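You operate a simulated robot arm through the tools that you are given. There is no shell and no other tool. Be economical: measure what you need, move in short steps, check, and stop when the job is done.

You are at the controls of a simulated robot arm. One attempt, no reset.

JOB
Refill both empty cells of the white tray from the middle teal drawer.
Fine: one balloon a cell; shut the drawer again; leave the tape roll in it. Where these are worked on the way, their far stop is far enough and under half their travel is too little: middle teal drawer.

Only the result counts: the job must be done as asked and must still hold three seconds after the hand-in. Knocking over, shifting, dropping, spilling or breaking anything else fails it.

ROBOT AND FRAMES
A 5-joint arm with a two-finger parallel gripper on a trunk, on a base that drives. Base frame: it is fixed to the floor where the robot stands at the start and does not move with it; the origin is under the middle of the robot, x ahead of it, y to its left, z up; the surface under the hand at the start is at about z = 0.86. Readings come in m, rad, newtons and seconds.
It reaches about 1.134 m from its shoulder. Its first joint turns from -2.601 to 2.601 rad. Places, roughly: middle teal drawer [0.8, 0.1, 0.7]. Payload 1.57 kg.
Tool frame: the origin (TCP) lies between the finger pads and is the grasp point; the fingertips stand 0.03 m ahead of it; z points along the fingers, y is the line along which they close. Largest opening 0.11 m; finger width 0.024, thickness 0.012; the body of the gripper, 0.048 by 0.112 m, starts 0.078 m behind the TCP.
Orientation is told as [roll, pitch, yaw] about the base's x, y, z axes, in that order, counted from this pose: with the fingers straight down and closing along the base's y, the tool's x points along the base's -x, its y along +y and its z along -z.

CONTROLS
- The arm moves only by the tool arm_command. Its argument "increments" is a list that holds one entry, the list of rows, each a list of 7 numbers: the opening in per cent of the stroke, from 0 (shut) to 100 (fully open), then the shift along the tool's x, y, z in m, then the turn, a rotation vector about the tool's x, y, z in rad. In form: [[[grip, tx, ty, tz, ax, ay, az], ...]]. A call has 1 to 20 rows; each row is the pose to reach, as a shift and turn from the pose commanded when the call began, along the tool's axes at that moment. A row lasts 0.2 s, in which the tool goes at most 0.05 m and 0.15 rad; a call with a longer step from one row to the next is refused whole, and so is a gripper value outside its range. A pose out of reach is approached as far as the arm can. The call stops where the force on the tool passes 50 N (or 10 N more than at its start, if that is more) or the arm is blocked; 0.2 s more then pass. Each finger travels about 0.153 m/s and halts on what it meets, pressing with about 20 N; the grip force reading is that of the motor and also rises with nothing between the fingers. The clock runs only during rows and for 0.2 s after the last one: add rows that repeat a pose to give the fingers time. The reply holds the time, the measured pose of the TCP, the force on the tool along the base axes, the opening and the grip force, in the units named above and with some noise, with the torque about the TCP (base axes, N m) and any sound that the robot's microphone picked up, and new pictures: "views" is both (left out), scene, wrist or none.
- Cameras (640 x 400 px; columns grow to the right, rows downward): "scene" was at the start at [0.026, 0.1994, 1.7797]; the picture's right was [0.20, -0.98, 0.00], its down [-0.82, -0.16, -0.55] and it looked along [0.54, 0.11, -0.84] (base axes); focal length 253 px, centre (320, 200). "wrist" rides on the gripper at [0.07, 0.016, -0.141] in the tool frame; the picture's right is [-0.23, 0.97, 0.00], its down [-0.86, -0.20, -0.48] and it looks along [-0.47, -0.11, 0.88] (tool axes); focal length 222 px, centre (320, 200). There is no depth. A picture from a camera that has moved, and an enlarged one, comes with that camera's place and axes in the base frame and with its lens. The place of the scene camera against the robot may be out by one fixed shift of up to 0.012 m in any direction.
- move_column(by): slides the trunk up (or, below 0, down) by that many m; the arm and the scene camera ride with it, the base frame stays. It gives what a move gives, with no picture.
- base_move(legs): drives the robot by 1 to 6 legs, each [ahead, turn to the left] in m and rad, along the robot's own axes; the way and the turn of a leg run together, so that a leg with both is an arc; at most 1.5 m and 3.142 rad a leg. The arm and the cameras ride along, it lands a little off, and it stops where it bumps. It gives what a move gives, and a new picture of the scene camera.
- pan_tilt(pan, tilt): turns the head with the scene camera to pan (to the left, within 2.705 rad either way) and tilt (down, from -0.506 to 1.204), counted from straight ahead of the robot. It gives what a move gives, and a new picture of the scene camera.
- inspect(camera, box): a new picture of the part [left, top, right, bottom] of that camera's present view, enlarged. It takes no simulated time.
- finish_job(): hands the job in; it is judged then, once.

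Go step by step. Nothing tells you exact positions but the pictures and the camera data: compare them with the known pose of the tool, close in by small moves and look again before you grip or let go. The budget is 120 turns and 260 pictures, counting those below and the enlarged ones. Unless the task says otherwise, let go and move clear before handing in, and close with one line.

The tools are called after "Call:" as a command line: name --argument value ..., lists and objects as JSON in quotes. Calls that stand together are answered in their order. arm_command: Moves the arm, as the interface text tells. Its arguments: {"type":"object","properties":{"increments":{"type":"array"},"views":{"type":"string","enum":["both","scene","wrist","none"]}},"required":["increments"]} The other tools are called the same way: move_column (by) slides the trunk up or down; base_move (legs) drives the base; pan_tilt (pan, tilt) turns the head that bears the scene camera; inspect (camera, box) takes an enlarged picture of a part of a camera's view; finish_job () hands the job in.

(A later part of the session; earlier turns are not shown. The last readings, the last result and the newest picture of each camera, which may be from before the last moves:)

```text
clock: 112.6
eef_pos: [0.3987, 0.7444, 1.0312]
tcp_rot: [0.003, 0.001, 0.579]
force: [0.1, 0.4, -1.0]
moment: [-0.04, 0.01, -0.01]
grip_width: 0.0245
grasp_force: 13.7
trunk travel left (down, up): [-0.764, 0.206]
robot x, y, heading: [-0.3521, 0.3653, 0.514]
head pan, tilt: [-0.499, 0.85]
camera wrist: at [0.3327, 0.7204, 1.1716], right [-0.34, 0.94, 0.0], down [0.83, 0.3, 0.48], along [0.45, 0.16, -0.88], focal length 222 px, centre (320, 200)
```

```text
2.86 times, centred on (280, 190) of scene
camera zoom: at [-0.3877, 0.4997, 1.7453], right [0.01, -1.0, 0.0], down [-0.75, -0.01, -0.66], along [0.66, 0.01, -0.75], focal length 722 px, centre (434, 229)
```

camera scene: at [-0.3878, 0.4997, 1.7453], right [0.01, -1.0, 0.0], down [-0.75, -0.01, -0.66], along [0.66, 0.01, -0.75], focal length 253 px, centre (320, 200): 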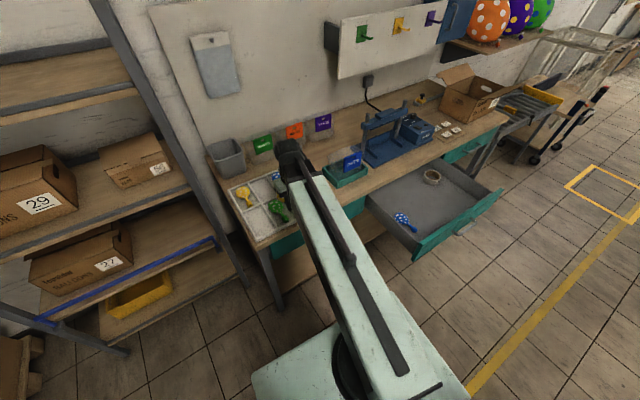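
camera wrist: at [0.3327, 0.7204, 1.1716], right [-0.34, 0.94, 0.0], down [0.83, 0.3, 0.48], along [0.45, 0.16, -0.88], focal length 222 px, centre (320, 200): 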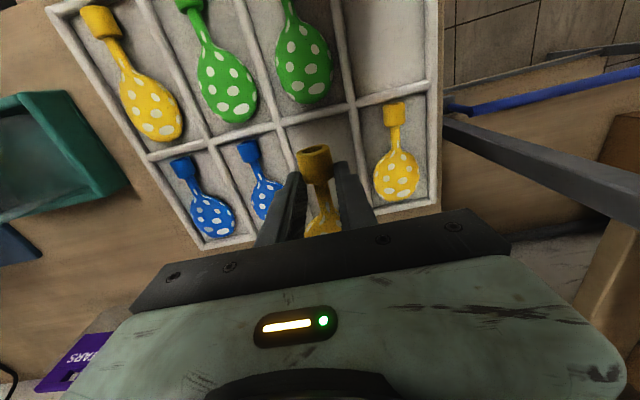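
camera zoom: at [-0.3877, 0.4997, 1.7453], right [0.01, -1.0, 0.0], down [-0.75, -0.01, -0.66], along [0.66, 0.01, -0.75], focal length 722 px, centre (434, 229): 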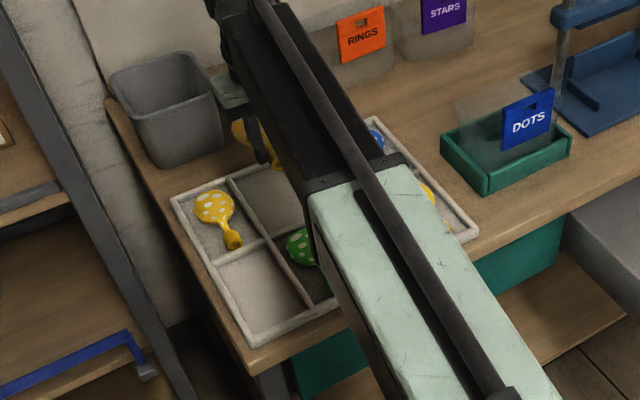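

The hand is right over the back column-2 cell. I lower 0.105 and check.

Call:
move_column --by -0.105

Call:
inspect --camera "wrist" --box '[200, 40, 460, 260]'

Call:
inspect --camera "scene" --box '[210, 90, 350, 210]'

```text
clock: 114.0
eef_pos: [0.3981, 0.7442, 0.926]
tcp_rot: [0.002, 0.001, 0.581]
force: [0.4, 0.8, -0.2]
moment: [0.01, 0.0, -0.03]
grip_width: 0.0244
grasp_force: 14.3
trunk travel left (down, up): [-0.659, 0.311]
robot x, y, heading: [-0.3483, 0.3687, 0.513]
head pan, tilt: [-0.499, 0.85]
```

```text
1.82 times, centred on (330, 150) of wrist
camera zoom: at [0.3325, 0.7201, 1.0667], right [-0.34, 0.94, 0.0], down [0.83, 0.3, 0.48], along [0.45, 0.16, -0.88], focal length 404 px, centre (302, 291)
```

zoom: 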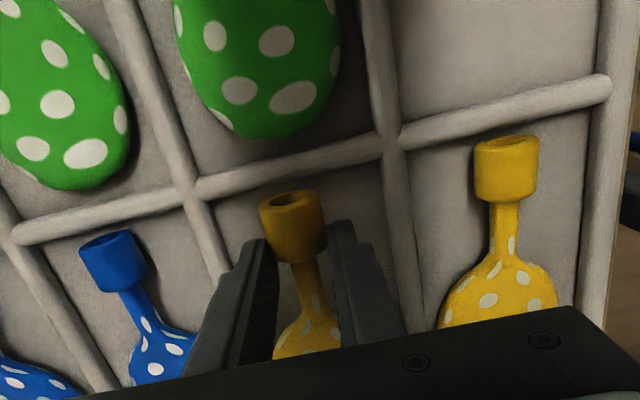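

```text
3.33 times, centred on (280, 150) of scene
camera zoom: at [-0.3879, 0.4995, 1.6403], right [0.01, -1.0, 0.0], down [-0.75, -0.01, -0.66], along [0.66, 0.01, -0.75], focal length 842 px, centre (453, 367)
```

zoom: 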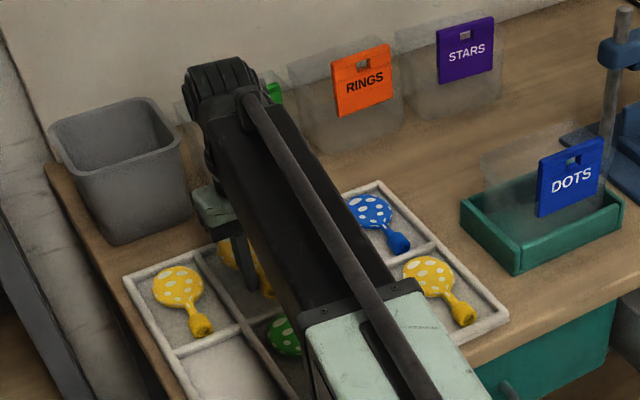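

Centred in the cell. Lowering further in small steps while watching the force.

Call:
move_column --by -0.014

Call:
move_column --by -0.005

Call:
inspect --camera "wrist" --box '[200, 40, 460, 260]'

```text
clock: 114.6
eef_pos: [0.3973, 0.7435, 0.9113]
tcp_rot: [0.0, 0.001, 0.579]
force: [-0.9, 0.3, 0.1]
moment: [0.02, 0.0, -0.01]
grip_width: 0.0243
grasp_force: 13.3
trunk travel left (down, up): [-0.645, 0.325]
robot x, y, heading: [-0.35, 0.364, 0.513]
head pan, tilt: [-0.499, 0.85]
```

```text
clock: 115.2
eef_pos: [0.3981, 0.7446, 0.9064]
tcp_rot: [0.002, 0.003, 0.58]
force: [0.1, 0.3, -1.5]
moment: [0.0, 0.02, 0.0]
grip_width: 0.0247
grasp_force: 14.0
trunk travel left (down, up): [-0.64, 0.33]
robot x, y, heading: [-0.3477, 0.3631, 0.512]
head pan, tilt: [-0.499, 0.85]
```

```text
1.82 times, centred on (330, 150) of wrist
camera zoom: at [0.3325, 0.7201, 1.0476], right [-0.34, 0.94, 0.0], down [0.83, 0.3, 0.48], along [0.45, 0.16, -0.88], focal length 404 px, centre (302, 291)
```

zoom: 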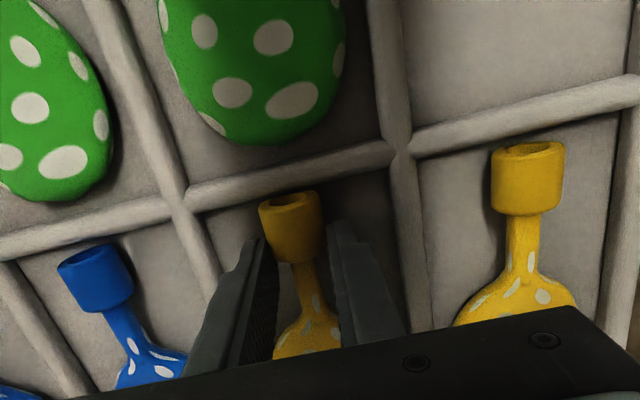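

No contact yet; a few more millimetres.

Call:
move_column --by -0.004

Call:
move_column --by -0.003

Call:
move_column --by -0.003

```text
clock: 115.7
eef_pos: [0.3975, 0.7438, 0.9024]
tcp_rot: [0.003, 0.002, 0.581]
force: [1.9, 1.3, 8.0]
moment: [-0.03, -0.01, 0.01]
grip_width: 0.0244
grasp_force: 14.0
trunk travel left (down, up): [-0.636, 0.334]
robot x, y, heading: [-0.3509, 0.3651, 0.508]
head pan, tilt: [-0.499, 0.85]
```

```text
clock: 116.2
eef_pos: [0.3978, 0.7438, 0.9007]
tcp_rot: [0.001, 0.003, 0.581]
force: [-0.1, -0.2, 7.4]
moment: [-0.1, 0.08, 0.01]
grip_width: 0.0245
grasp_force: 14.0
trunk travel left (down, up): [-0.633, 0.337]
robot x, y, heading: [-0.3474, 0.365, 0.513]
head pan, tilt: [-0.499, 0.85]
```

```text
clock: 116.7
eef_pos: [0.398, 0.7445, 0.8989]
tcp_rot: [0.0, 0.0, 0.579]
force: [3.3, 1.3, 20.0]
moment: [-0.22, -0.1, 0.07]
grip_width: 0.025
grasp_force: 14.4
trunk travel left (down, up): [-0.63, 0.34]
robot x, y, heading: [-0.3469, 0.3654, 0.513]
head pan, tilt: [-0.499, 0.85]
```

It rests on the cell floor. I ease off 4 mm, open modestly, and lift straight up.

Call:
move_column --by 0.004

Call:
arm_command --increments '[[[25, 0, 0, 0, 0, 0, 0], [34, 0, 0, 0, 0, 0, 0], [40, 0, 0, 0, 0, 0, 0], [40, 0, 0, 0, 0, 0, 0]]]' --views "none"

Call:
move_column --by 0.13

Call:
inspect --camera "wrist" --box '[0, 0, 640, 400]'

```text
clock: 117.2
eef_pos: [0.3996, 0.7447, 0.8994]
tcp_rot: [0.003, 0.001, 0.58]
force: [0.0, -0.4, -0.3]
moment: [-0.03, -0.01, 0.0]
grip_width: 0.0247
grasp_force: 13.7
trunk travel left (down, up): [-0.634, 0.336]
robot x, y, heading: [-0.3444, 0.3645, 0.514]
head pan, tilt: [-0.499, 0.85]
```

```text
clock: 118.2
eef_pos: [0.3988, 0.7433, 0.8993]
tcp_rot: [0.002, 0.002, 0.58]
force: [-0.2, -0.1, 1.1]
moment: [-0.03, 0.02, 0.02]
grip_width: 0.044
grasp_force: 0.0
trunk travel left (down, up): [-0.634, 0.336]
robot x, y, heading: [-0.3517, 0.367, 0.511]
head pan, tilt: [-0.499, 0.85]
```

```text
clock: 119.8
eef_pos: [0.3985, 0.7442, 1.0306]
tcp_rot: [0.001, 0.001, 0.579]
force: [-0.4, 0.3, 0.6]
moment: [0.01, -0.06, -0.01]
grip_width: 0.0441
grasp_force: 0.0
trunk travel left (down, up): [-0.764, 0.206]
robot x, y, heading: [-0.3459, 0.3691, 0.516]
head pan, tilt: [-0.499, 0.85]
```

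```text
1.00 times, centred on (320, 200) of wrist (not enlarged: the box is as wide or as high as the picture)
camera zoom: at [0.3327, 0.7202, 1.1715], right [-0.34, 0.94, 0.0], down [0.83, 0.3, 0.48], along [0.45, 0.16, -0.88], focal length 222 px, centre (320, 200)
```

zoom: 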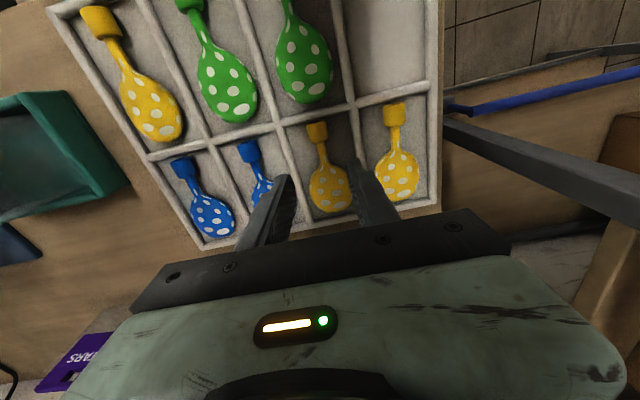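

Yellow sits well in its cell. Now back round to above the blue balloon's cap.

Call:
arm_command --increments '[[[40, 0.0456, -0.0046, 0, 0, 0, 0], [40, 0.0913, -0.0092, 0, 0, 0, 0], [40, 0.1369, -0.0137, 0, 0, 0, 0], [40, 0.1826, -0.0183, 0, 0, 0, 0], [40, 0.2282, -0.0229, 0, 0, 0, 0], [40, 0.2507, -0.0613, 0, 0, 0, 0], [40, 0.2731, -0.0997, 0, 0, 0, 0], [40, 0.2956, -0.1381, 0, 0, 0, 0], [40, 0.318, -0.1765, 0, 0, 0, 0], [40, 0.3405, -0.215, 0, 0, 0, 0], [40, 0.3629, -0.2534, 0, 0, 0, 0], [40, 0.3854, -0.2918, 0, 0, 0, 0], [40, 0.4078, -0.3302, 0, 0, 0, 0], [40, 0.4303, -0.3686, 0, 0, 0, 0], [40, 0.43, -0.4162, 0, 0, 0, 0], [40, 0.4298, -0.4639, 0, 0, 0, 0], [40, 0.4295, -0.5115, 0, 0, 0, 0], [40, 0.4293, -0.5591, 0, 0, 0, 0], [40, 0.4293, -0.5591, 0, 0, 0, 0]]]' --views "none"

Call:
move_column --by -0.2

Call:
inspect --camera "wrist" --box '[160, 0, 480, 260]'

```text
clock: 123.8
eef_pos: [0.3492, 0.0414, 1.0309]
tcp_rot: [0.001, 0.002, 0.581]
force: [-0.6, 0.1, 0.1]
moment: [-0.03, 0.02, 0.02]
grip_width: 0.0441
grasp_force: 0.1
out of reach, approached as far as the arm can: row 11, 12, 13
trunk travel left (down, up): [-0.764, 0.206]
robot x, y, heading: [-0.3467, 0.367, 0.513]
head pan, tilt: [-0.499, 0.85]
```

```text
clock: 126.0
eef_pos: [0.3481, 0.0411, 0.8305]
tcp_rot: [0.002, 0.002, 0.58]
force: [-0.8, -1.2, -0.3]
moment: [0.01, -0.02, -0.01]
grip_width: 0.0439
grasp_force: 0.1
trunk travel left (down, up): [-0.564, 0.406]
robot x, y, heading: [-0.3456, 0.3655, 0.517]
head pan, tilt: [-0.499, 0.85]
```

```text
1.54 times, centred on (320, 130) of wrist
camera zoom: at [0.2821, 0.0164, 0.9717], right [-0.34, 0.94, 0.0], down [0.83, 0.3, 0.48], along [0.45, 0.16, -0.88], focal length 342 px, centre (320, 308)
```

zoom: 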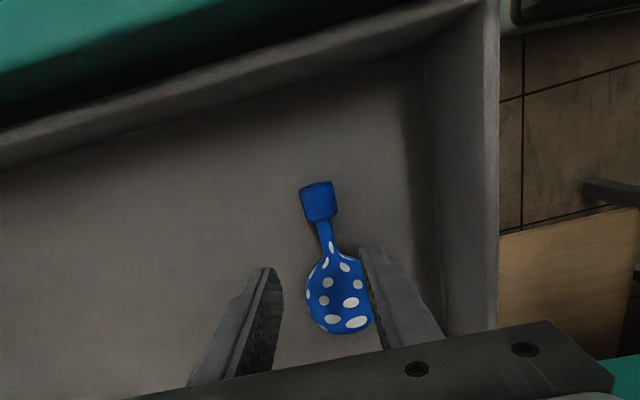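

Blue's cap is at (0.332, 0.033). I shift 1 cm outward, align yaw, descend and check.

Call:
arm_command --increments '[[[42, 0.0097, 0.0016, 0, 0, 0, 0.03], [42, 0.0097, 0.0016, 0, 0, 0, 0.03]]]' --views "none"

Call:
move_column --by -0.07

Call:
inspect --camera "wrist" --box '[200, 60, 440, 260]'

```text
clock: 126.6
eef_pos: [0.3384, 0.0362, 0.8309]
tcp_rot: [0.002, 0.001, 0.549]
force: [0.6, -0.1, -0.2]
moment: [-0.03, 0.01, 0.01]
grip_width: 0.0462
grasp_force: 0.0
trunk travel left (down, up): [-0.564, 0.406]
robot x, y, heading: [-0.3453, 0.3619, 0.514]
head pan, tilt: [-0.499, 0.85]
```

```text
clock: 127.7
eef_pos: [0.3394, 0.0376, 0.7587]
tcp_rot: [0.002, 0.001, 0.549]
force: [0.2, -0.6, 0.0]
moment: [0.0, 0.02, 0.0]
grip_width: 0.046
grasp_force: 0.0
trunk travel left (down, up): [-0.494, 0.476]
robot x, y, heading: [-0.3457, 0.368, 0.511]
head pan, tilt: [-0.499, 0.85]
```

```text
2.00 times, centred on (320, 160) of wrist
camera zoom: at [0.2727, 0.0148, 0.9017], right [-0.31, 0.95, 0.0], down [0.83, 0.28, 0.48], along [0.45, 0.15, -0.88], focal length 444 px, centre (320, 280)
```

zoom: 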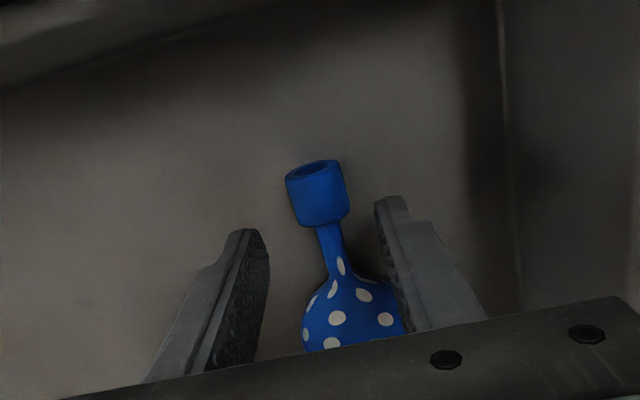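

Good; 4 mm further out, down 3.4 cm, and close.

Call:
arm_command --increments '[[[42, 0.005, 0, 0, 0, 0, 0], [42, 0.005, 0, 0, 0, 0, 0]]]' --views "none"

Call:
move_column --by -0.033

Call:
arm_command --increments '[[[30, 0, 0, 0, 0, 0, 0], [15, 0, 0, 0, 0, 0, 0], [5, 0, 0, 0, 0, 0, 0], [5, 0, 0, 0, 0, 0, 0]]]' --views "wrist"

```text
clock: 128.3
eef_pos: [0.3348, 0.0352, 0.7602]
tcp_rot: [0.002, 0.003, 0.55]
force: [0.7, 0.0, -0.3]
moment: [0.02, 0.01, 0.01]
grip_width: 0.0461
grasp_force: 0.0
trunk travel left (down, up): [-0.494, 0.476]
robot x, y, heading: [-0.3474, 0.3615, 0.515]
head pan, tilt: [-0.499, 0.85]
```

```text
clock: 129.1
eef_pos: [0.3349, 0.0355, 0.7276]
tcp_rot: [0.002, 0.002, 0.552]
force: [0.5, 0.0, -0.3]
moment: [0.0, 0.02, -0.04]
grip_width: 0.0462
grasp_force: 0.1
trunk travel left (down, up): [-0.461, 0.509]
robot x, y, heading: [-0.3502, 0.3637, 0.515]
head pan, tilt: [-0.499, 0.85]
```

```text
clock: 130.1
eef_pos: [0.3346, 0.035, 0.7279]
tcp_rot: [0.001, 0.0, 0.55]
force: [-0.7, 0.1, -0.2]
moment: [-0.01, 0.02, 0.02]
grip_width: 0.0247
grasp_force: 14.3
trunk travel left (down, up): [-0.461, 0.509]
robot x, y, heading: [-0.3509, 0.3627, 0.512]
head pan, tilt: [-0.499, 0.85]
camera wrist: at [0.268, 0.0124, 0.8687], right [-0.31, 0.95, 0.0], down [0.83, 0.28, 0.48], along [0.45, 0.15, -0.88], focal length 222 px, centre (320, 200)
```

wrist: 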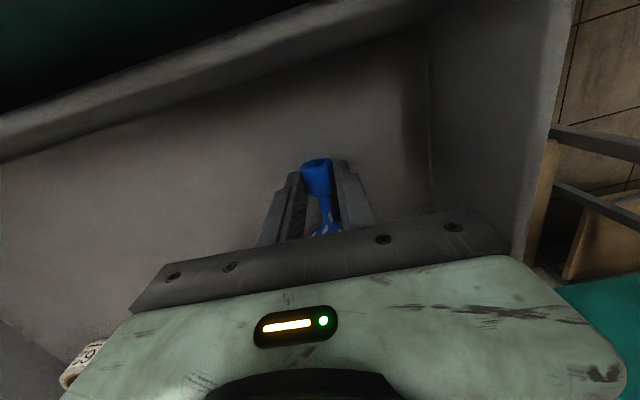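

Blue gripped. I lift clear and check.

Call:
move_column --by 0.304

Call:
inspect --camera "scene" --box '[330, 90, 490, 240]'

Call:
inspect --camera "wrist" --box '[200, 60, 440, 260]'

```text
clock: 133.1
eef_pos: [0.3353, 0.0344, 1.0308]
tcp_rot: [0.002, 0.002, 0.55]
force: [-0.5, 0.1, -0.2]
moment: [-0.02, 0.02, 0.04]
grip_width: 0.0245
grasp_force: 14.4
trunk travel left (down, up): [-0.765, 0.205]
robot x, y, heading: [-0.3472, 0.3642, 0.517]
head pan, tilt: [-0.499, 0.85]
```

```text
2.67 times, centred on (410, 165) of scene
camera zoom: at [-0.3879, 0.4994, 1.7463], right [0.01, -1.0, 0.0], down [-0.75, -0.01, -0.66], along [0.66, 0.01, -0.75], focal length 674 px, centre (80, 293)
```

zoom: 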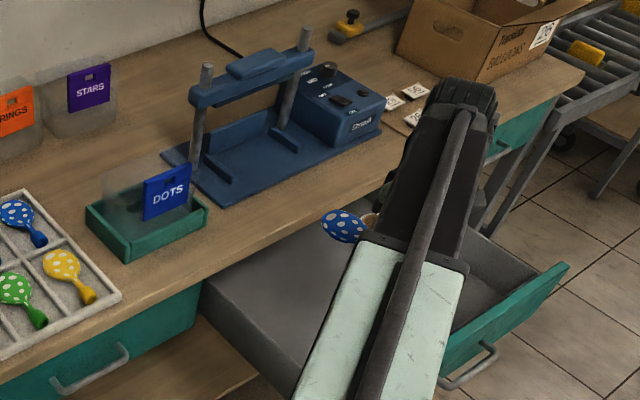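

```text
2.00 times, centred on (320, 160) of wrist
camera zoom: at [0.268, 0.0123, 1.1726], right [-0.31, 0.95, 0.0], down [0.83, 0.28, 0.48], along [0.45, 0.15, -0.88], focal length 444 px, centre (320, 280)
```

zoom: 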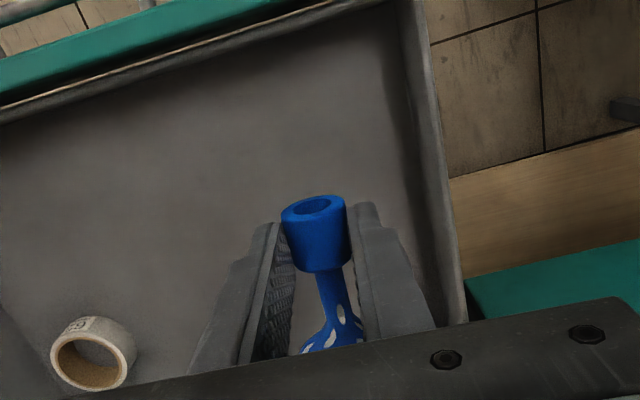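

Blue is held and only the tape roll remains in the drawer. I carry it to above the front column-1 cell.

Call:
arm_command --increments '[[[5, -0.0049, 0.0406, 0, 0, 0, 0], [5, -0.0097, 0.0811, 0, 0, 0, 0], [5, -0.0146, 0.1217, 0, 0, 0, 0], [5, -0.0194, 0.1622, 0, 0, 0, 0], [5, -0.0243, 0.2028, 0, 0, 0, 0], [5, -0.048, 0.243, 0, 0, 0, -0.005], [5, -0.0717, 0.2832, 0, 0, 0, -0.01], [5, -0.0953, 0.3235, 0, 0, 0, -0.015], [5, -0.119, 0.3637, 0, 0, 0, -0.02], [5, -0.1427, 0.4039, 0, 0, 0, -0.025], [5, -0.1664, 0.4441, 0, 0, 0, -0.03], [5, -0.1856, 0.4876, 0, 0, 0, -0.03], [5, -0.2047, 0.5311, 0, 0, 0, -0.03], [5, -0.2239, 0.5746, 0, 0, 0, -0.03], [5, -0.243, 0.6181, 0, 0, 0, -0.03], [5, -0.2622, 0.6616, 0, 0, 0, -0.03], [5, -0.2622, 0.6616, 0, 0, 0, -0.03]]]' --views "both"

```text
clock: 136.7
eef_pos: [0.2129, 0.736, 1.0306]
tcp_rot: [0.001, 0.002, 0.578]
force: [0.1, 0.6, -0.6]
moment: [0.02, 0.01, -0.02]
grip_width: 0.0244
grasp_force: 14.0
trunk travel left (down, up): [-0.765, 0.205]
robot x, y, heading: [-0.3438, 0.367, 0.516]
head pan, tilt: [-0.499, 0.85]
camera scene: at [-0.388, 0.4999, 1.7462], right [0.01, -1.0, 0.0], down [-0.75, -0.01, -0.66], along [0.66, 0.01, -0.75], focal length 253 px, centre (320, 200)
camera wrist: at [0.1463, 0.7118, 1.1726], right [-0.34, 0.94, 0.0], down [0.83, 0.3, 0.48], along [0.45, 0.16, -0.88], focal length 222 px, centre (320, 200)
```

scene: 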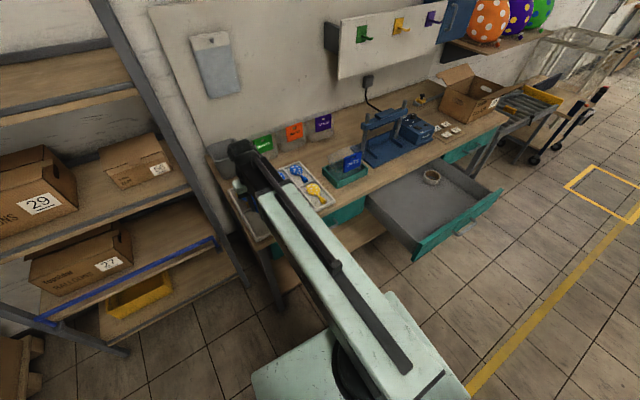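
wrist: 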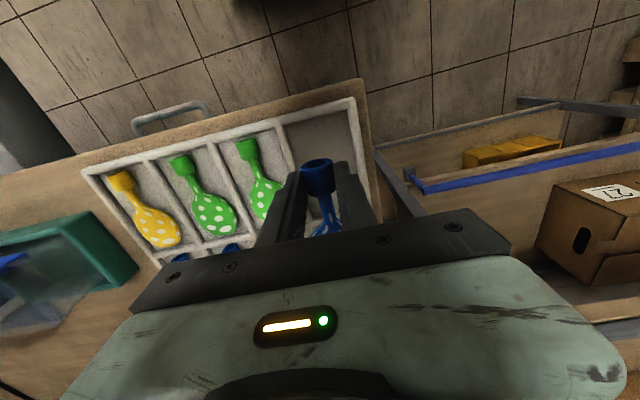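

Alignment with the front-left cell looks right. I nudge 4 mm inward and lower.

Call:
arm_command --increments '[[[5, -0.004, 0, 0, 0, 0, 0]]]' --views "none"

Call:
move_column --by -0.105

Call:
inspect --camera "wrist" --box '[200, 40, 460, 260]'

Call:
inspect --camera "scene" --box '[210, 90, 350, 210]'

```text
clock: 137.1
eef_pos: [0.2168, 0.7363, 1.0315]
tcp_rot: [0.002, 0.003, 0.579]
force: [0.0, -0.3, -0.3]
moment: [-0.03, 0.04, -0.01]
grip_width: 0.0244
grasp_force: 14.0
trunk travel left (down, up): [-0.765, 0.205]
robot x, y, heading: [-0.3495, 0.3659, 0.51]
head pan, tilt: [-0.499, 0.85]
```

```text
clock: 138.4
eef_pos: [0.2168, 0.7381, 0.9264]
tcp_rot: [0.001, 0.003, 0.578]
force: [-0.3, 0.5, 0.0]
moment: [-0.03, 0.04, 0.0]
grip_width: 0.0249
grasp_force: 14.4
trunk travel left (down, up): [-0.66, 0.31]
robot x, y, heading: [-0.3497, 0.3637, 0.512]
head pan, tilt: [-0.499, 0.85]
```

```text
1.82 times, centred on (330, 150) of wrist
camera zoom: at [0.1499, 0.7131, 1.0677], right [-0.34, 0.94, 0.0], down [0.83, 0.3, 0.48], along [0.45, 0.16, -0.88], focal length 404 px, centre (302, 291)
```

zoom: 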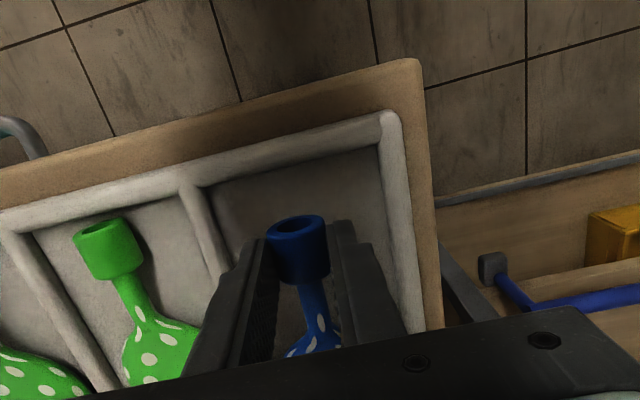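

```text
3.33 times, centred on (280, 150) of scene
camera zoom: at [-0.3879, 0.4995, 1.6413], right [0.01, -1.0, 0.0], down [-0.75, -0.01, -0.66], along [0.66, 0.01, -0.75], focal length 842 px, centre (453, 367)
```

zoom: 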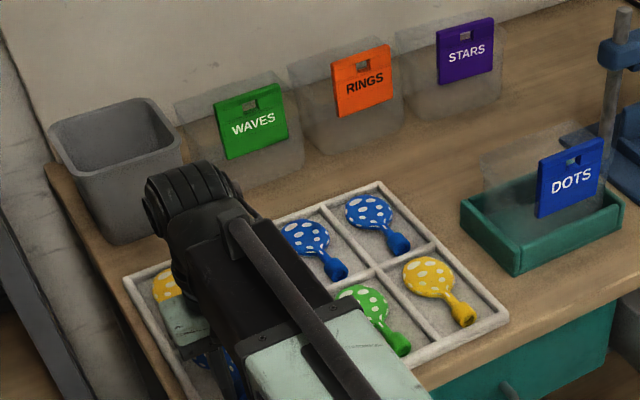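

Balloon hangs inside the cell outline. Lower in small steps to contact.

Call:
move_column --by -0.018

Call:
move_column --by -0.004

Call:
move_column --by -0.003

```text
clock: 139.1
eef_pos: [0.2171, 0.7371, 0.9086]
tcp_rot: [0.002, 0.001, 0.579]
force: [0.7, 0.7, -1.1]
moment: [0.01, 0.01, 0.02]
grip_width: 0.0244
grasp_force: 13.7
trunk travel left (down, up): [-0.642, 0.328]
robot x, y, heading: [-0.3486, 0.3654, 0.509]
head pan, tilt: [-0.499, 0.85]
```

```text
clock: 139.6
eef_pos: [0.2156, 0.7384, 0.9045]
tcp_rot: [0.002, 0.002, 0.582]
force: [0.3, 0.4, 5.7]
moment: [0.0, 0.0, 0.01]
grip_width: 0.0246
grasp_force: 13.3
trunk travel left (down, up): [-0.638, 0.332]
robot x, y, heading: [-0.35, 0.3645, 0.514]
head pan, tilt: [-0.499, 0.85]
```

```text
clock: 140.2
eef_pos: [0.2157, 0.736, 0.9014]
tcp_rot: [0.001, 0.002, 0.579]
force: [-1.2, -0.8, 7.6]
moment: [-0.05, 0.04, -0.03]
grip_width: 0.0245
grasp_force: 13.8
trunk travel left (down, up): [-0.635, 0.335]
robot x, y, heading: [-0.3488, 0.3635, 0.513]
head pan, tilt: [-0.499, 0.85]
```

Contact. I open modestly and lift off.

Call:
arm_command --increments '[[[25, 0, 0, 0, 0, 0, 0], [34, 0, 0, 0, 0, 0, 0], [40, 0, 0, 0, 0, 0, 0], [40, 0, 0, 0, 0, 0, 0]]]' --views "none"

Call:
move_column --by 0.14

Call:
inspect --camera "wrist" --box '[0, 0, 640, 400]'

```text
clock: 141.2
eef_pos: [0.2151, 0.7379, 0.9014]
tcp_rot: [0.001, 0.002, 0.579]
force: [0.1, 0.9, 0.3]
moment: [0.02, 0.0, 0.0]
grip_width: 0.0441
grasp_force: 0.2
trunk travel left (down, up): [-0.635, 0.335]
robot x, y, heading: [-0.3476, 0.3632, 0.511]
head pan, tilt: [-0.499, 0.85]
```

```text
clock: 142.8
eef_pos: [0.2151, 0.7376, 1.0422]
tcp_rot: [0.001, 0.002, 0.578]
force: [0.3, 0.6, 0.2]
moment: [0.03, -0.02, 0.0]
grip_width: 0.0437
grasp_force: 0.1
trunk travel left (down, up): [-0.775, 0.195]
robot x, y, heading: [-0.3484, 0.3634, 0.512]
head pan, tilt: [-0.499, 0.85]
```

```text
1.00 times, centred on (320, 200) of wrist (not enlarged: the box is as wide or as high as the picture)
camera zoom: at [0.15, 0.7132, 1.1826], right [-0.34, 0.94, 0.0], down [0.83, 0.3, 0.48], along [0.45, 0.16, -0.88], focal length 222 px, centre (320, 200)
```

zoom: 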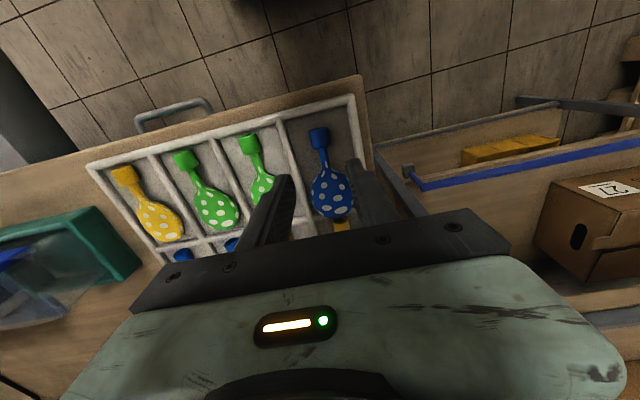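

Both cells are filled. Now I close the drawer: swing the closed hand round to outside the drawer front.

Call:
arm_command --increments '[[[40, 0.014, -0.0423, 0, 0, 0, -0.013], [40, 0.028, -0.0847, 0, 0, 0, -0.026], [40, 0.0421, -0.127, 0, 0, 0, -0.038], [20, 0.0561, -0.1694, 0, 0, 0, -0.051], [0, 0.0701, -0.2117, 0, 0, 0, -0.064], [0, 0.0915, -0.2507, 0, 0, 0, -0.077], [0, 0.1129, -0.2898, 0, 0, 0, -0.09], [0, 0.1343, -0.3288, 0, 0, 0, -0.102], [0, 0.1557, -0.3679, 0, 0, 0, -0.115], [0, 0.1771, -0.4069, 0, 0, 0, -0.128], [0, 0.2107, -0.4361, 0, 0, 0, -0.141], [0, 0.2443, -0.4653, 0, 0, 0, -0.154], [0, 0.2779, -0.4945, 0, 0, 0, -0.166], [0, 0.3115, -0.5237, 0, 0, 0, -0.179], [0, 0.3451, -0.5529, 0, 0, 0, -0.192], [0, 0.3899, -0.5694, 0, 0, 0, -0.205], [0, 0.4347, -0.5858, 0, 0, 0, -0.218], [0, 0.4794, -0.6023, 0, 0, 0, -0.23], [0, 0.5242, -0.6187, 0, 0, 0, -0.243]]]' --views "both"

```text
clock: 146.8
eef_pos: [0.1158, -0.0661, 1.0427]
tcp_rot: [0.002, 0.002, 0.823]
force: [-0.7, 0.0, 0.1]
moment: [0.01, -0.01, 0.02]
grip_width: 0.0
grasp_force: 19.7
trunk travel left (down, up): [-0.775, 0.195]
robot x, y, heading: [-0.3446, 0.3636, 0.509]
head pan, tilt: [-0.499, 0.85]
camera scene: at [-0.3881, 0.4992, 1.7563], right [0.01, -1.0, 0.0], down [-0.75, -0.01, -0.66], along [0.66, 0.01, -0.75], focal length 253 px, centre (320, 200)
camera wrist: at [0.0572, -0.1069, 1.1826], right [-0.56, 0.83, 0.0], down [0.73, 0.49, 0.48], along [0.39, 0.27, -0.88], focal length 222 px, centre (320, 200)
```

scene: 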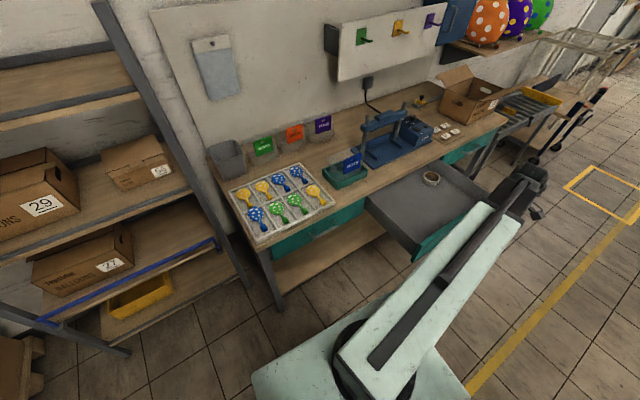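
wrist: 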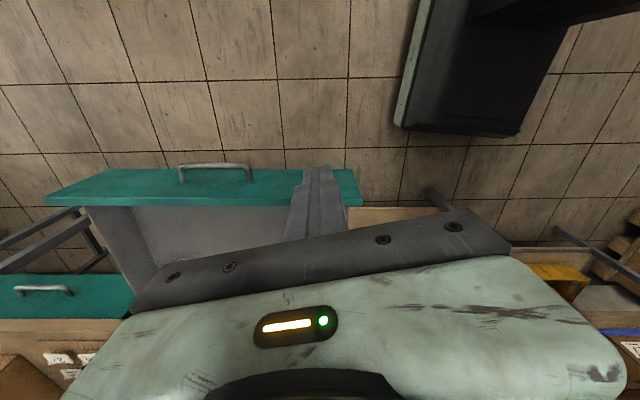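

The tray looks complete. I tilt the closed fingers outward (0.8 rad) and lower the column so they stand just in front of the handle bar.

Call:
arm_command --increments '[[[0, 0, -0.0309, -0.0021, 0.133, 0, 0], [0, 0, -0.0615, -0.0083, 0.267, 0, 0], [0, 0, -0.0907, -0.0184, 0.4, 0, 0], [0, 0, -0.1184, -0.0323, 0.533, 0, 0], [0, 0, -0.1441, -0.0499, 0.667, 0, 0], [0, 0, -0.1671, -0.0707, 0.8, 0, 0], [0, 0, -0.1671, -0.0707, 0.8, 0, 0]]]' --views "none"

Call:
move_column --by -0.3

Call:
inspect --camera "wrist" --box '[0, 0, 640, 400]'

Call:
inspect --camera "scene" --box '[360, 90, 580, 250]'

```text
clock: 148.4
eef_pos: [0.2388, -0.1808, 1.1138]
tcp_rot: [-0.803, 0.0, 0.822]
force: [-0.6, 0.9, -0.2]
moment: [-0.02, -0.01, 0.03]
grip_width: 0.0001
grasp_force: 19.8
trunk travel left (down, up): [-0.775, 0.195]
robot x, y, heading: [-0.3469, 0.3658, 0.514]
head pan, tilt: [-0.499, 0.85]
```

```text
clock: 151.4
eef_pos: [0.2387, -0.1801, 0.8136]
tcp_rot: [-0.802, 0.002, 0.821]
force: [0.6, -0.1, 0.1]
moment: [0.0, -0.05, -0.01]
grip_width: 0.0002
grasp_force: 19.8
trunk travel left (down, up): [-0.475, 0.495]
robot x, y, heading: [-0.348, 0.3648, 0.511]
head pan, tilt: [-0.499, 0.85]
```

```text
1.00 times, centred on (320, 200) of wrist (not enlarged: the box is as wide or as high as the picture)
camera zoom: at [0.1092, -0.1541, 0.9003], right [-0.34, 0.63, -0.7], down [0.43, 0.77, 0.47], along [0.83, -0.14, -0.53], focal length 222 px, centre (320, 200)
```

zoom: 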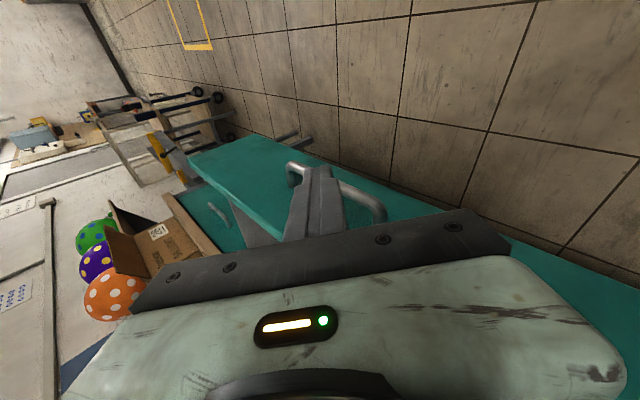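

```text
2.50 times, centred on (470, 170) of scene
camera zoom: at [-0.388, 0.4994, 1.4563], right [0.01, -1.0, 0.0], down [-0.75, -0.01, -0.66], along [0.66, 0.01, -0.75], focal length 632 px, centre (-55, 275)
```

zoom: 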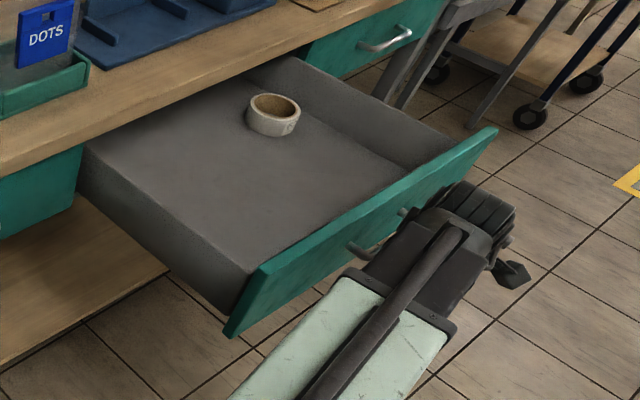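

The fingers stand right before the bar. I lower 5.5 cm to bar height and begin pushing along the drawer's normal, letting the tilt plane follow.

Call:
move_column --by -0.056

Call:
arm_command --increments '[[[0, -0.0291, -0.0051, 0.0052, 0, -0.0258, -0.0251], [0, -0.0582, -0.0102, 0.0105, 0, -0.0509, -0.0495], [0, -0.0873, -0.0153, 0.0157, 0, -0.076, -0.0739], [0, -0.1164, -0.0204, 0.0209, 0, -0.0997, -0.0969], [0, -0.1454, -0.0254, 0.0262, 0, -0.1233, -0.1199], [0, -0.1745, -0.0305, 0.0314, 0, -0.1463, -0.1422], [0, -0.1939, -0.0339, 0.0349, 0, -0.1606, -0.1561]]]' --views "both"

```text
clock: 152.4
eef_pos: [0.2383, -0.1802, 0.7571]
tcp_rot: [-0.801, 0.001, 0.822]
force: [0.0, 0.3, -0.4]
moment: [-0.03, 0.02, 0.0]
grip_width: 0.0003
grasp_force: 20.1
trunk travel left (down, up): [-0.419, 0.551]
robot x, y, heading: [-0.346, 0.3684, 0.511]
head pan, tilt: [-0.499, 0.85]
```

```text
clock: 154.0
eef_pos: [0.4062, -0.0717, 0.7564]
tcp_rot: [-0.801, 0.002, 1.046]
force: [0.2, -0.4, -0.3]
moment: [0.0, 0.0, 0.0]
grip_width: 0.0
grasp_force: 20.1
trunk travel left (down, up): [-0.419, 0.551]
robot x, y, heading: [-0.3491, 0.3641, 0.516]
head pan, tilt: [-0.499, 0.85]
camera scene: at [-0.388, 0.4994, 1.4003], right [0.01, -1.0, 0.0], down [-0.75, -0.01, -0.66], along [0.66, 0.01, -0.75], focal length 253 px, centre (320, 200)
camera wrist: at [0.2747, -0.0748, 0.8443], right [-0.47, 0.54, -0.7], down [0.25, 0.84, 0.47], along [0.84, 0.05, -0.53], focal length 222 px, centre (320, 200)
```

scene: 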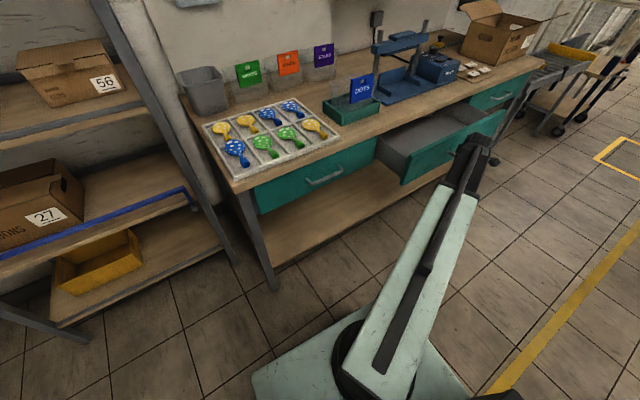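
wrist: 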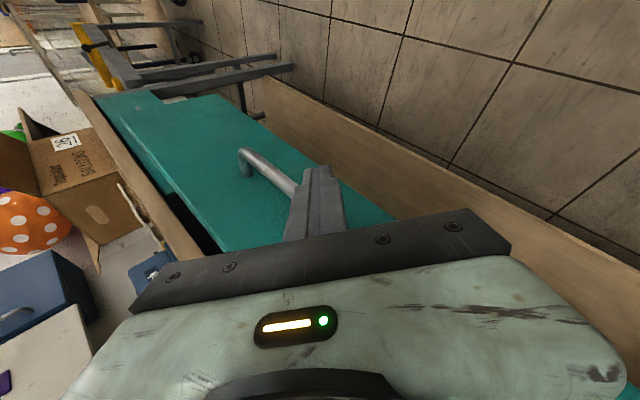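

The drawer is sliding in smoothly. I push on another 0.16 m.

Call:
arm_command --increments '[[[0, -0.0267, -0.0095, 0.0098, 0, -0.0215, -0.0209], [0, -0.0534, -0.019, 0.0195, 0, -0.0423, -0.0411], [0, -0.0802, -0.0285, 0.0293, 0, -0.0631, -0.0613], [0, -0.1069, -0.0379, 0.039, 0, -0.0825, -0.0802], [0, -0.1336, -0.0474, 0.0488, 0, -0.1018, -0.099], [0, -0.1425, -0.0506, 0.052, 0, -0.108, -0.105]]]' --views "both"

```text
clock: 155.4
eef_pos: [0.5421, 0.0156, 0.7568]
tcp_rot: [-0.796, 0.003, 1.198]
force: [0.7, 0.3, 0.7]
moment: [-0.02, -0.02, -0.01]
grip_width: 0.0001
grasp_force: 20.1
trunk travel left (down, up): [-0.419, 0.551]
robot x, y, heading: [-0.3483, 0.3616, 0.516]
head pan, tilt: [-0.499, 0.85]
camera scene: at [-0.3879, 0.4994, 1.4003], right [0.01, -1.0, 0.0], down [-0.75, -0.01, -0.66], along [0.66, 0.01, -0.75], focal length 253 px, centre (320, 200)
camera wrist: at [0.4119, -0.0072, 0.8441], right [-0.55, 0.46, -0.7], down [0.12, 0.87, 0.48], along [0.83, 0.18, -0.54], focal length 222 px, centre (320, 200)
```

scene: 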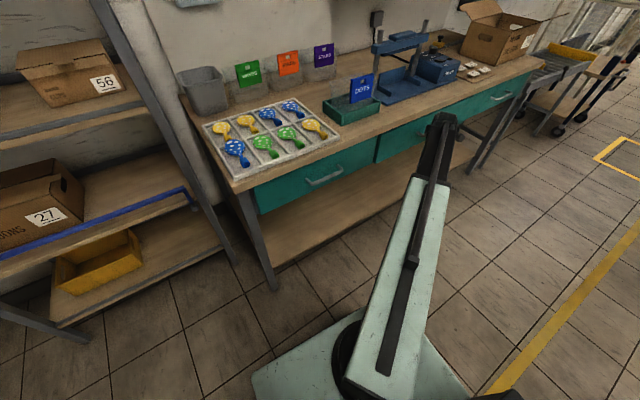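
wrist: 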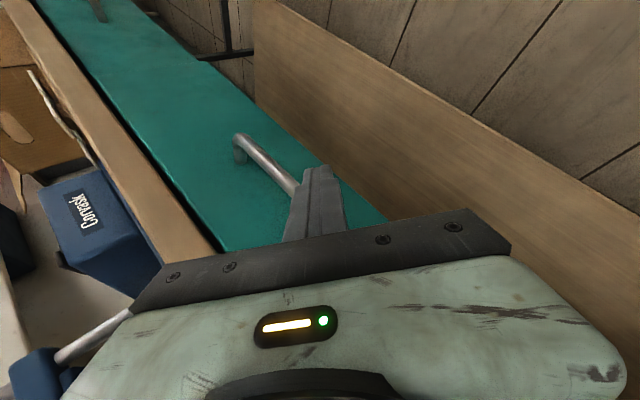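

Nearly shut. I push the last few centimetres slowly until it stops.

Call:
arm_command --increments '[[[0, -0.0081, -0.0041, 0.0042, 0, -0.006, -0.006], [0, -0.0162, -0.0081, 0.0084, 0, -0.012, -0.012], [0, -0.0244, -0.0122, 0.0125, 0, -0.018, -0.018], [0, -0.0284, -0.0142, 0.0146, 0, -0.021, -0.021], [0, -0.0325, -0.0163, 0.0167, 0, -0.024, -0.024]]]' --views "both"

```text
clock: 156.2
eef_pos: [0.5551, 0.0247, 0.7539]
tcp_rot: [-0.783, 0.008, 1.213]
force: [-2.5, -2.3, -4.7]
moment: [-0.01, 0.15, -0.05]
grip_width: 0.0001
grasp_force: 19.8
trunk travel left (down, up): [-0.419, 0.551]
robot x, y, heading: [-0.3479, 0.3626, 0.518]
head pan, tilt: [-0.499, 0.85]
stopped in row 3: the force on the tool passed its limit at 62 N (the readings are from after the stop); the commanded pose is now the measured one
camera scene: at [-0.3878, 0.4988, 1.4003], right [0.01, -1.0, 0.0], down [-0.75, -0.01, -0.66], along [0.66, 0.01, -0.75], focal length 253 px, centre (320, 200)
camera wrist: at [0.4285, -0.001, 0.8435], right [-0.57, 0.45, -0.69], down [0.12, 0.87, 0.47], along [0.81, 0.19, -0.55], focal length 222 px, centre (320, 200)
```

scene: 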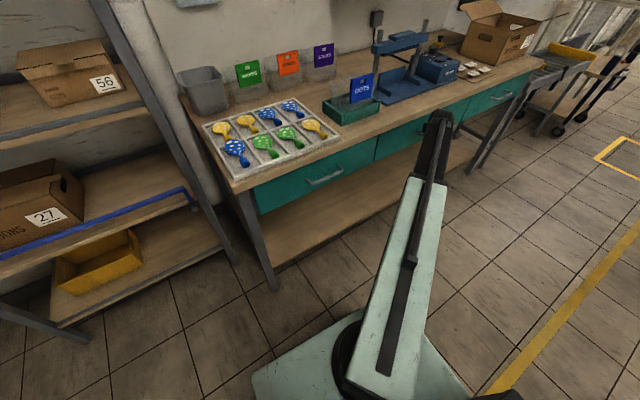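
wrist: 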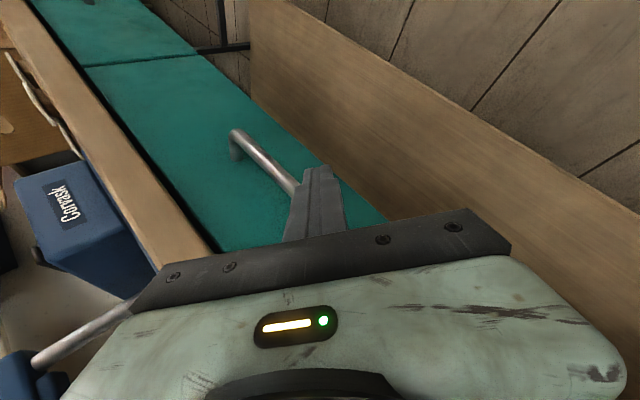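

It stopped against something; I check whether the drawer front is flush with its neighbour.

Call:
inspect --camera "wrist" --box '[20, 0, 260, 150]'

Call:
inspect --camera "scene" --box '[330, 80, 490, 180]'

```text
2.67 times, centred on (140, 75) of wrist
camera zoom: at [0.4285, -0.001, 0.8435], right [-0.57, 0.45, -0.69], down [0.12, 0.87, 0.47], along [0.81, 0.19, -0.55], focal length 592 px, centre (800, 533)
```

zoom: 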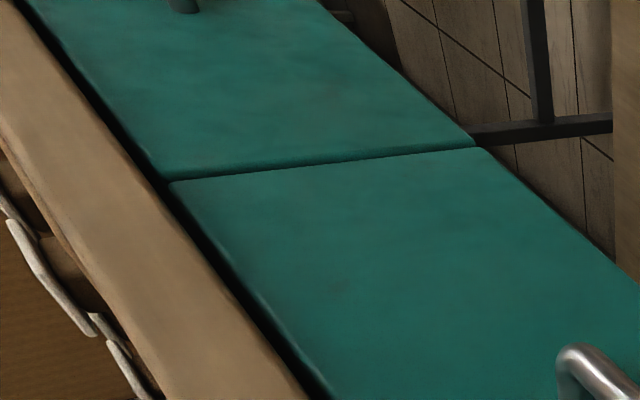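

```text
4.00 times, centred on (410, 130) of scene
camera zoom: at [-0.3878, 0.4988, 1.4003], right [0.01, -1.0, 0.0], down [-0.75, -0.01, -0.66], along [0.66, 0.01, -0.75], focal length 1010 px, centre (-40, 480)
```

zoom: 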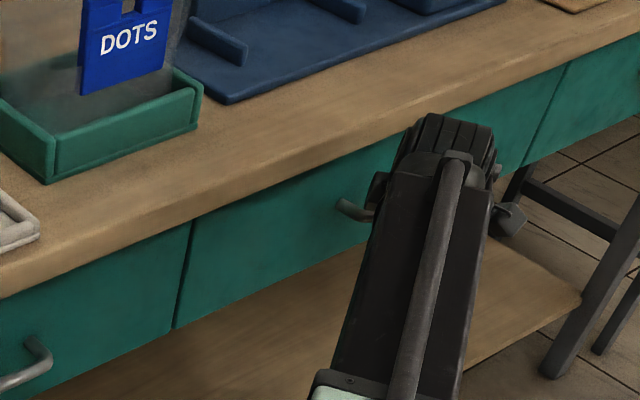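

It looks flush. I back the hand off and inspect the drawer front unobstructed.

Call:
arm_command --increments '[[[0, 0.0325, 0.0163, -0.0167, 0, 0.02, 0.02], [0, 0.065, 0.0325, -0.0334, 0, 0.04, 0.04], [0, 0.0974, 0.0488, -0.0502, 0, 0.06, 0.06], [0, 0.13, 0.065, -0.0669, 0, 0.08, 0.08]]]' --views "both"

Call:
inspect --camera "wrist" --box '[0, 0, 320, 240]'

```text
clock: 157.2
eef_pos: [0.4229, -0.0649, 0.7547]
tcp_rot: [-0.787, 0.009, 1.101]
force: [-0.5, 0.3, -0.1]
moment: [0.01, 0.01, -0.04]
grip_width: 0.0001
grasp_force: 19.9
trunk travel left (down, up): [-0.419, 0.551]
robot x, y, heading: [-0.3442, 0.361, 0.514]
head pan, tilt: [-0.499, 0.85]
camera scene: at [-0.3878, 0.4996, 1.4003], right [0.01, -1.0, 0.0], down [-0.75, -0.01, -0.66], along [0.66, 0.01, -0.75], focal length 253 px, centre (320, 200)
camera wrist: at [0.2932, -0.0757, 0.844], right [-0.51, 0.51, -0.69], down [0.21, 0.86, 0.47], along [0.83, 0.09, -0.55], focal length 222 px, centre (320, 200)
```

scene: 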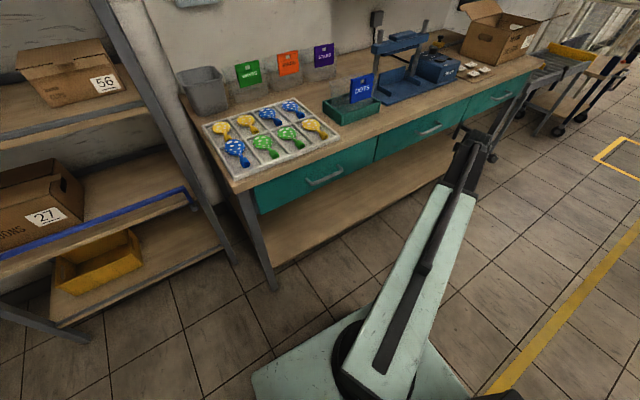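
wrist: 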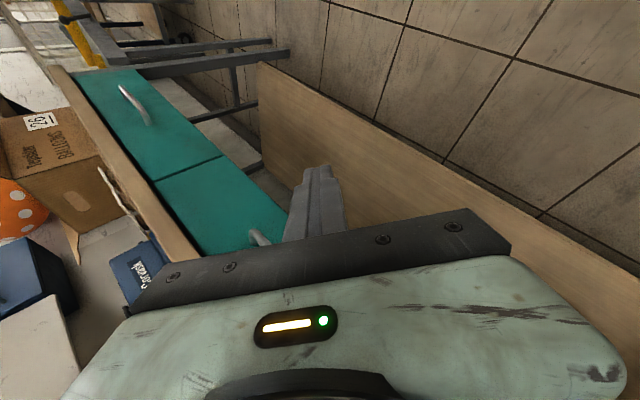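

```text
1.67 times, centred on (160, 120) of wrist
camera zoom: at [0.2932, -0.0757, 0.844], right [-0.51, 0.51, -0.69], down [0.21, 0.86, 0.47], along [0.83, 0.09, -0.55], focal length 370 px, centre (587, 333)
```

zoom: 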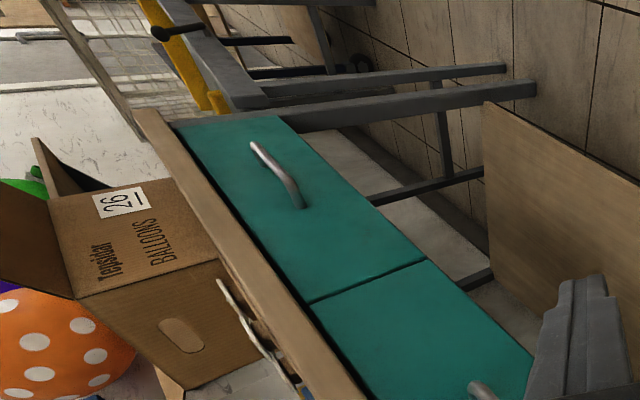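

Drawer fronts appear flush. Last check of drawer line and tray from the scene camera.

Call:
inspect --camera "scene" --box '[250, 70, 530, 220]'

Call:
inspect --camera "scene" --box '[195, 90, 345, 190]'

```text
2.29 times, centred on (390, 145) of scene
camera zoom: at [-0.3878, 0.4996, 1.4003], right [0.01, -1.0, 0.0], down [-0.75, -0.01, -0.66], along [0.66, 0.01, -0.75], focal length 577 px, centre (160, 326)
```

zoom: 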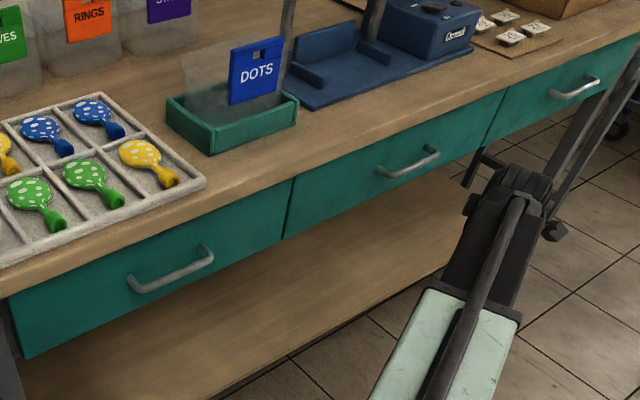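

```text
4.00 times, centred on (270, 140) of scene
camera zoom: at [-0.3878, 0.4996, 1.4003], right [0.01, -1.0, 0.0], down [-0.75, -0.01, -0.66], along [0.66, 0.01, -0.75], focal length 1010 px, centre (520, 440)
```

zoom: 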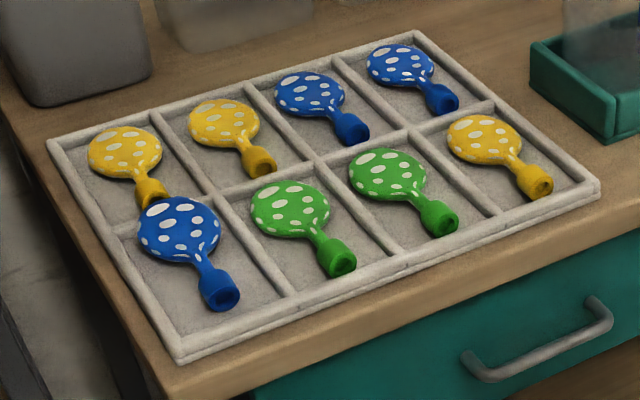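

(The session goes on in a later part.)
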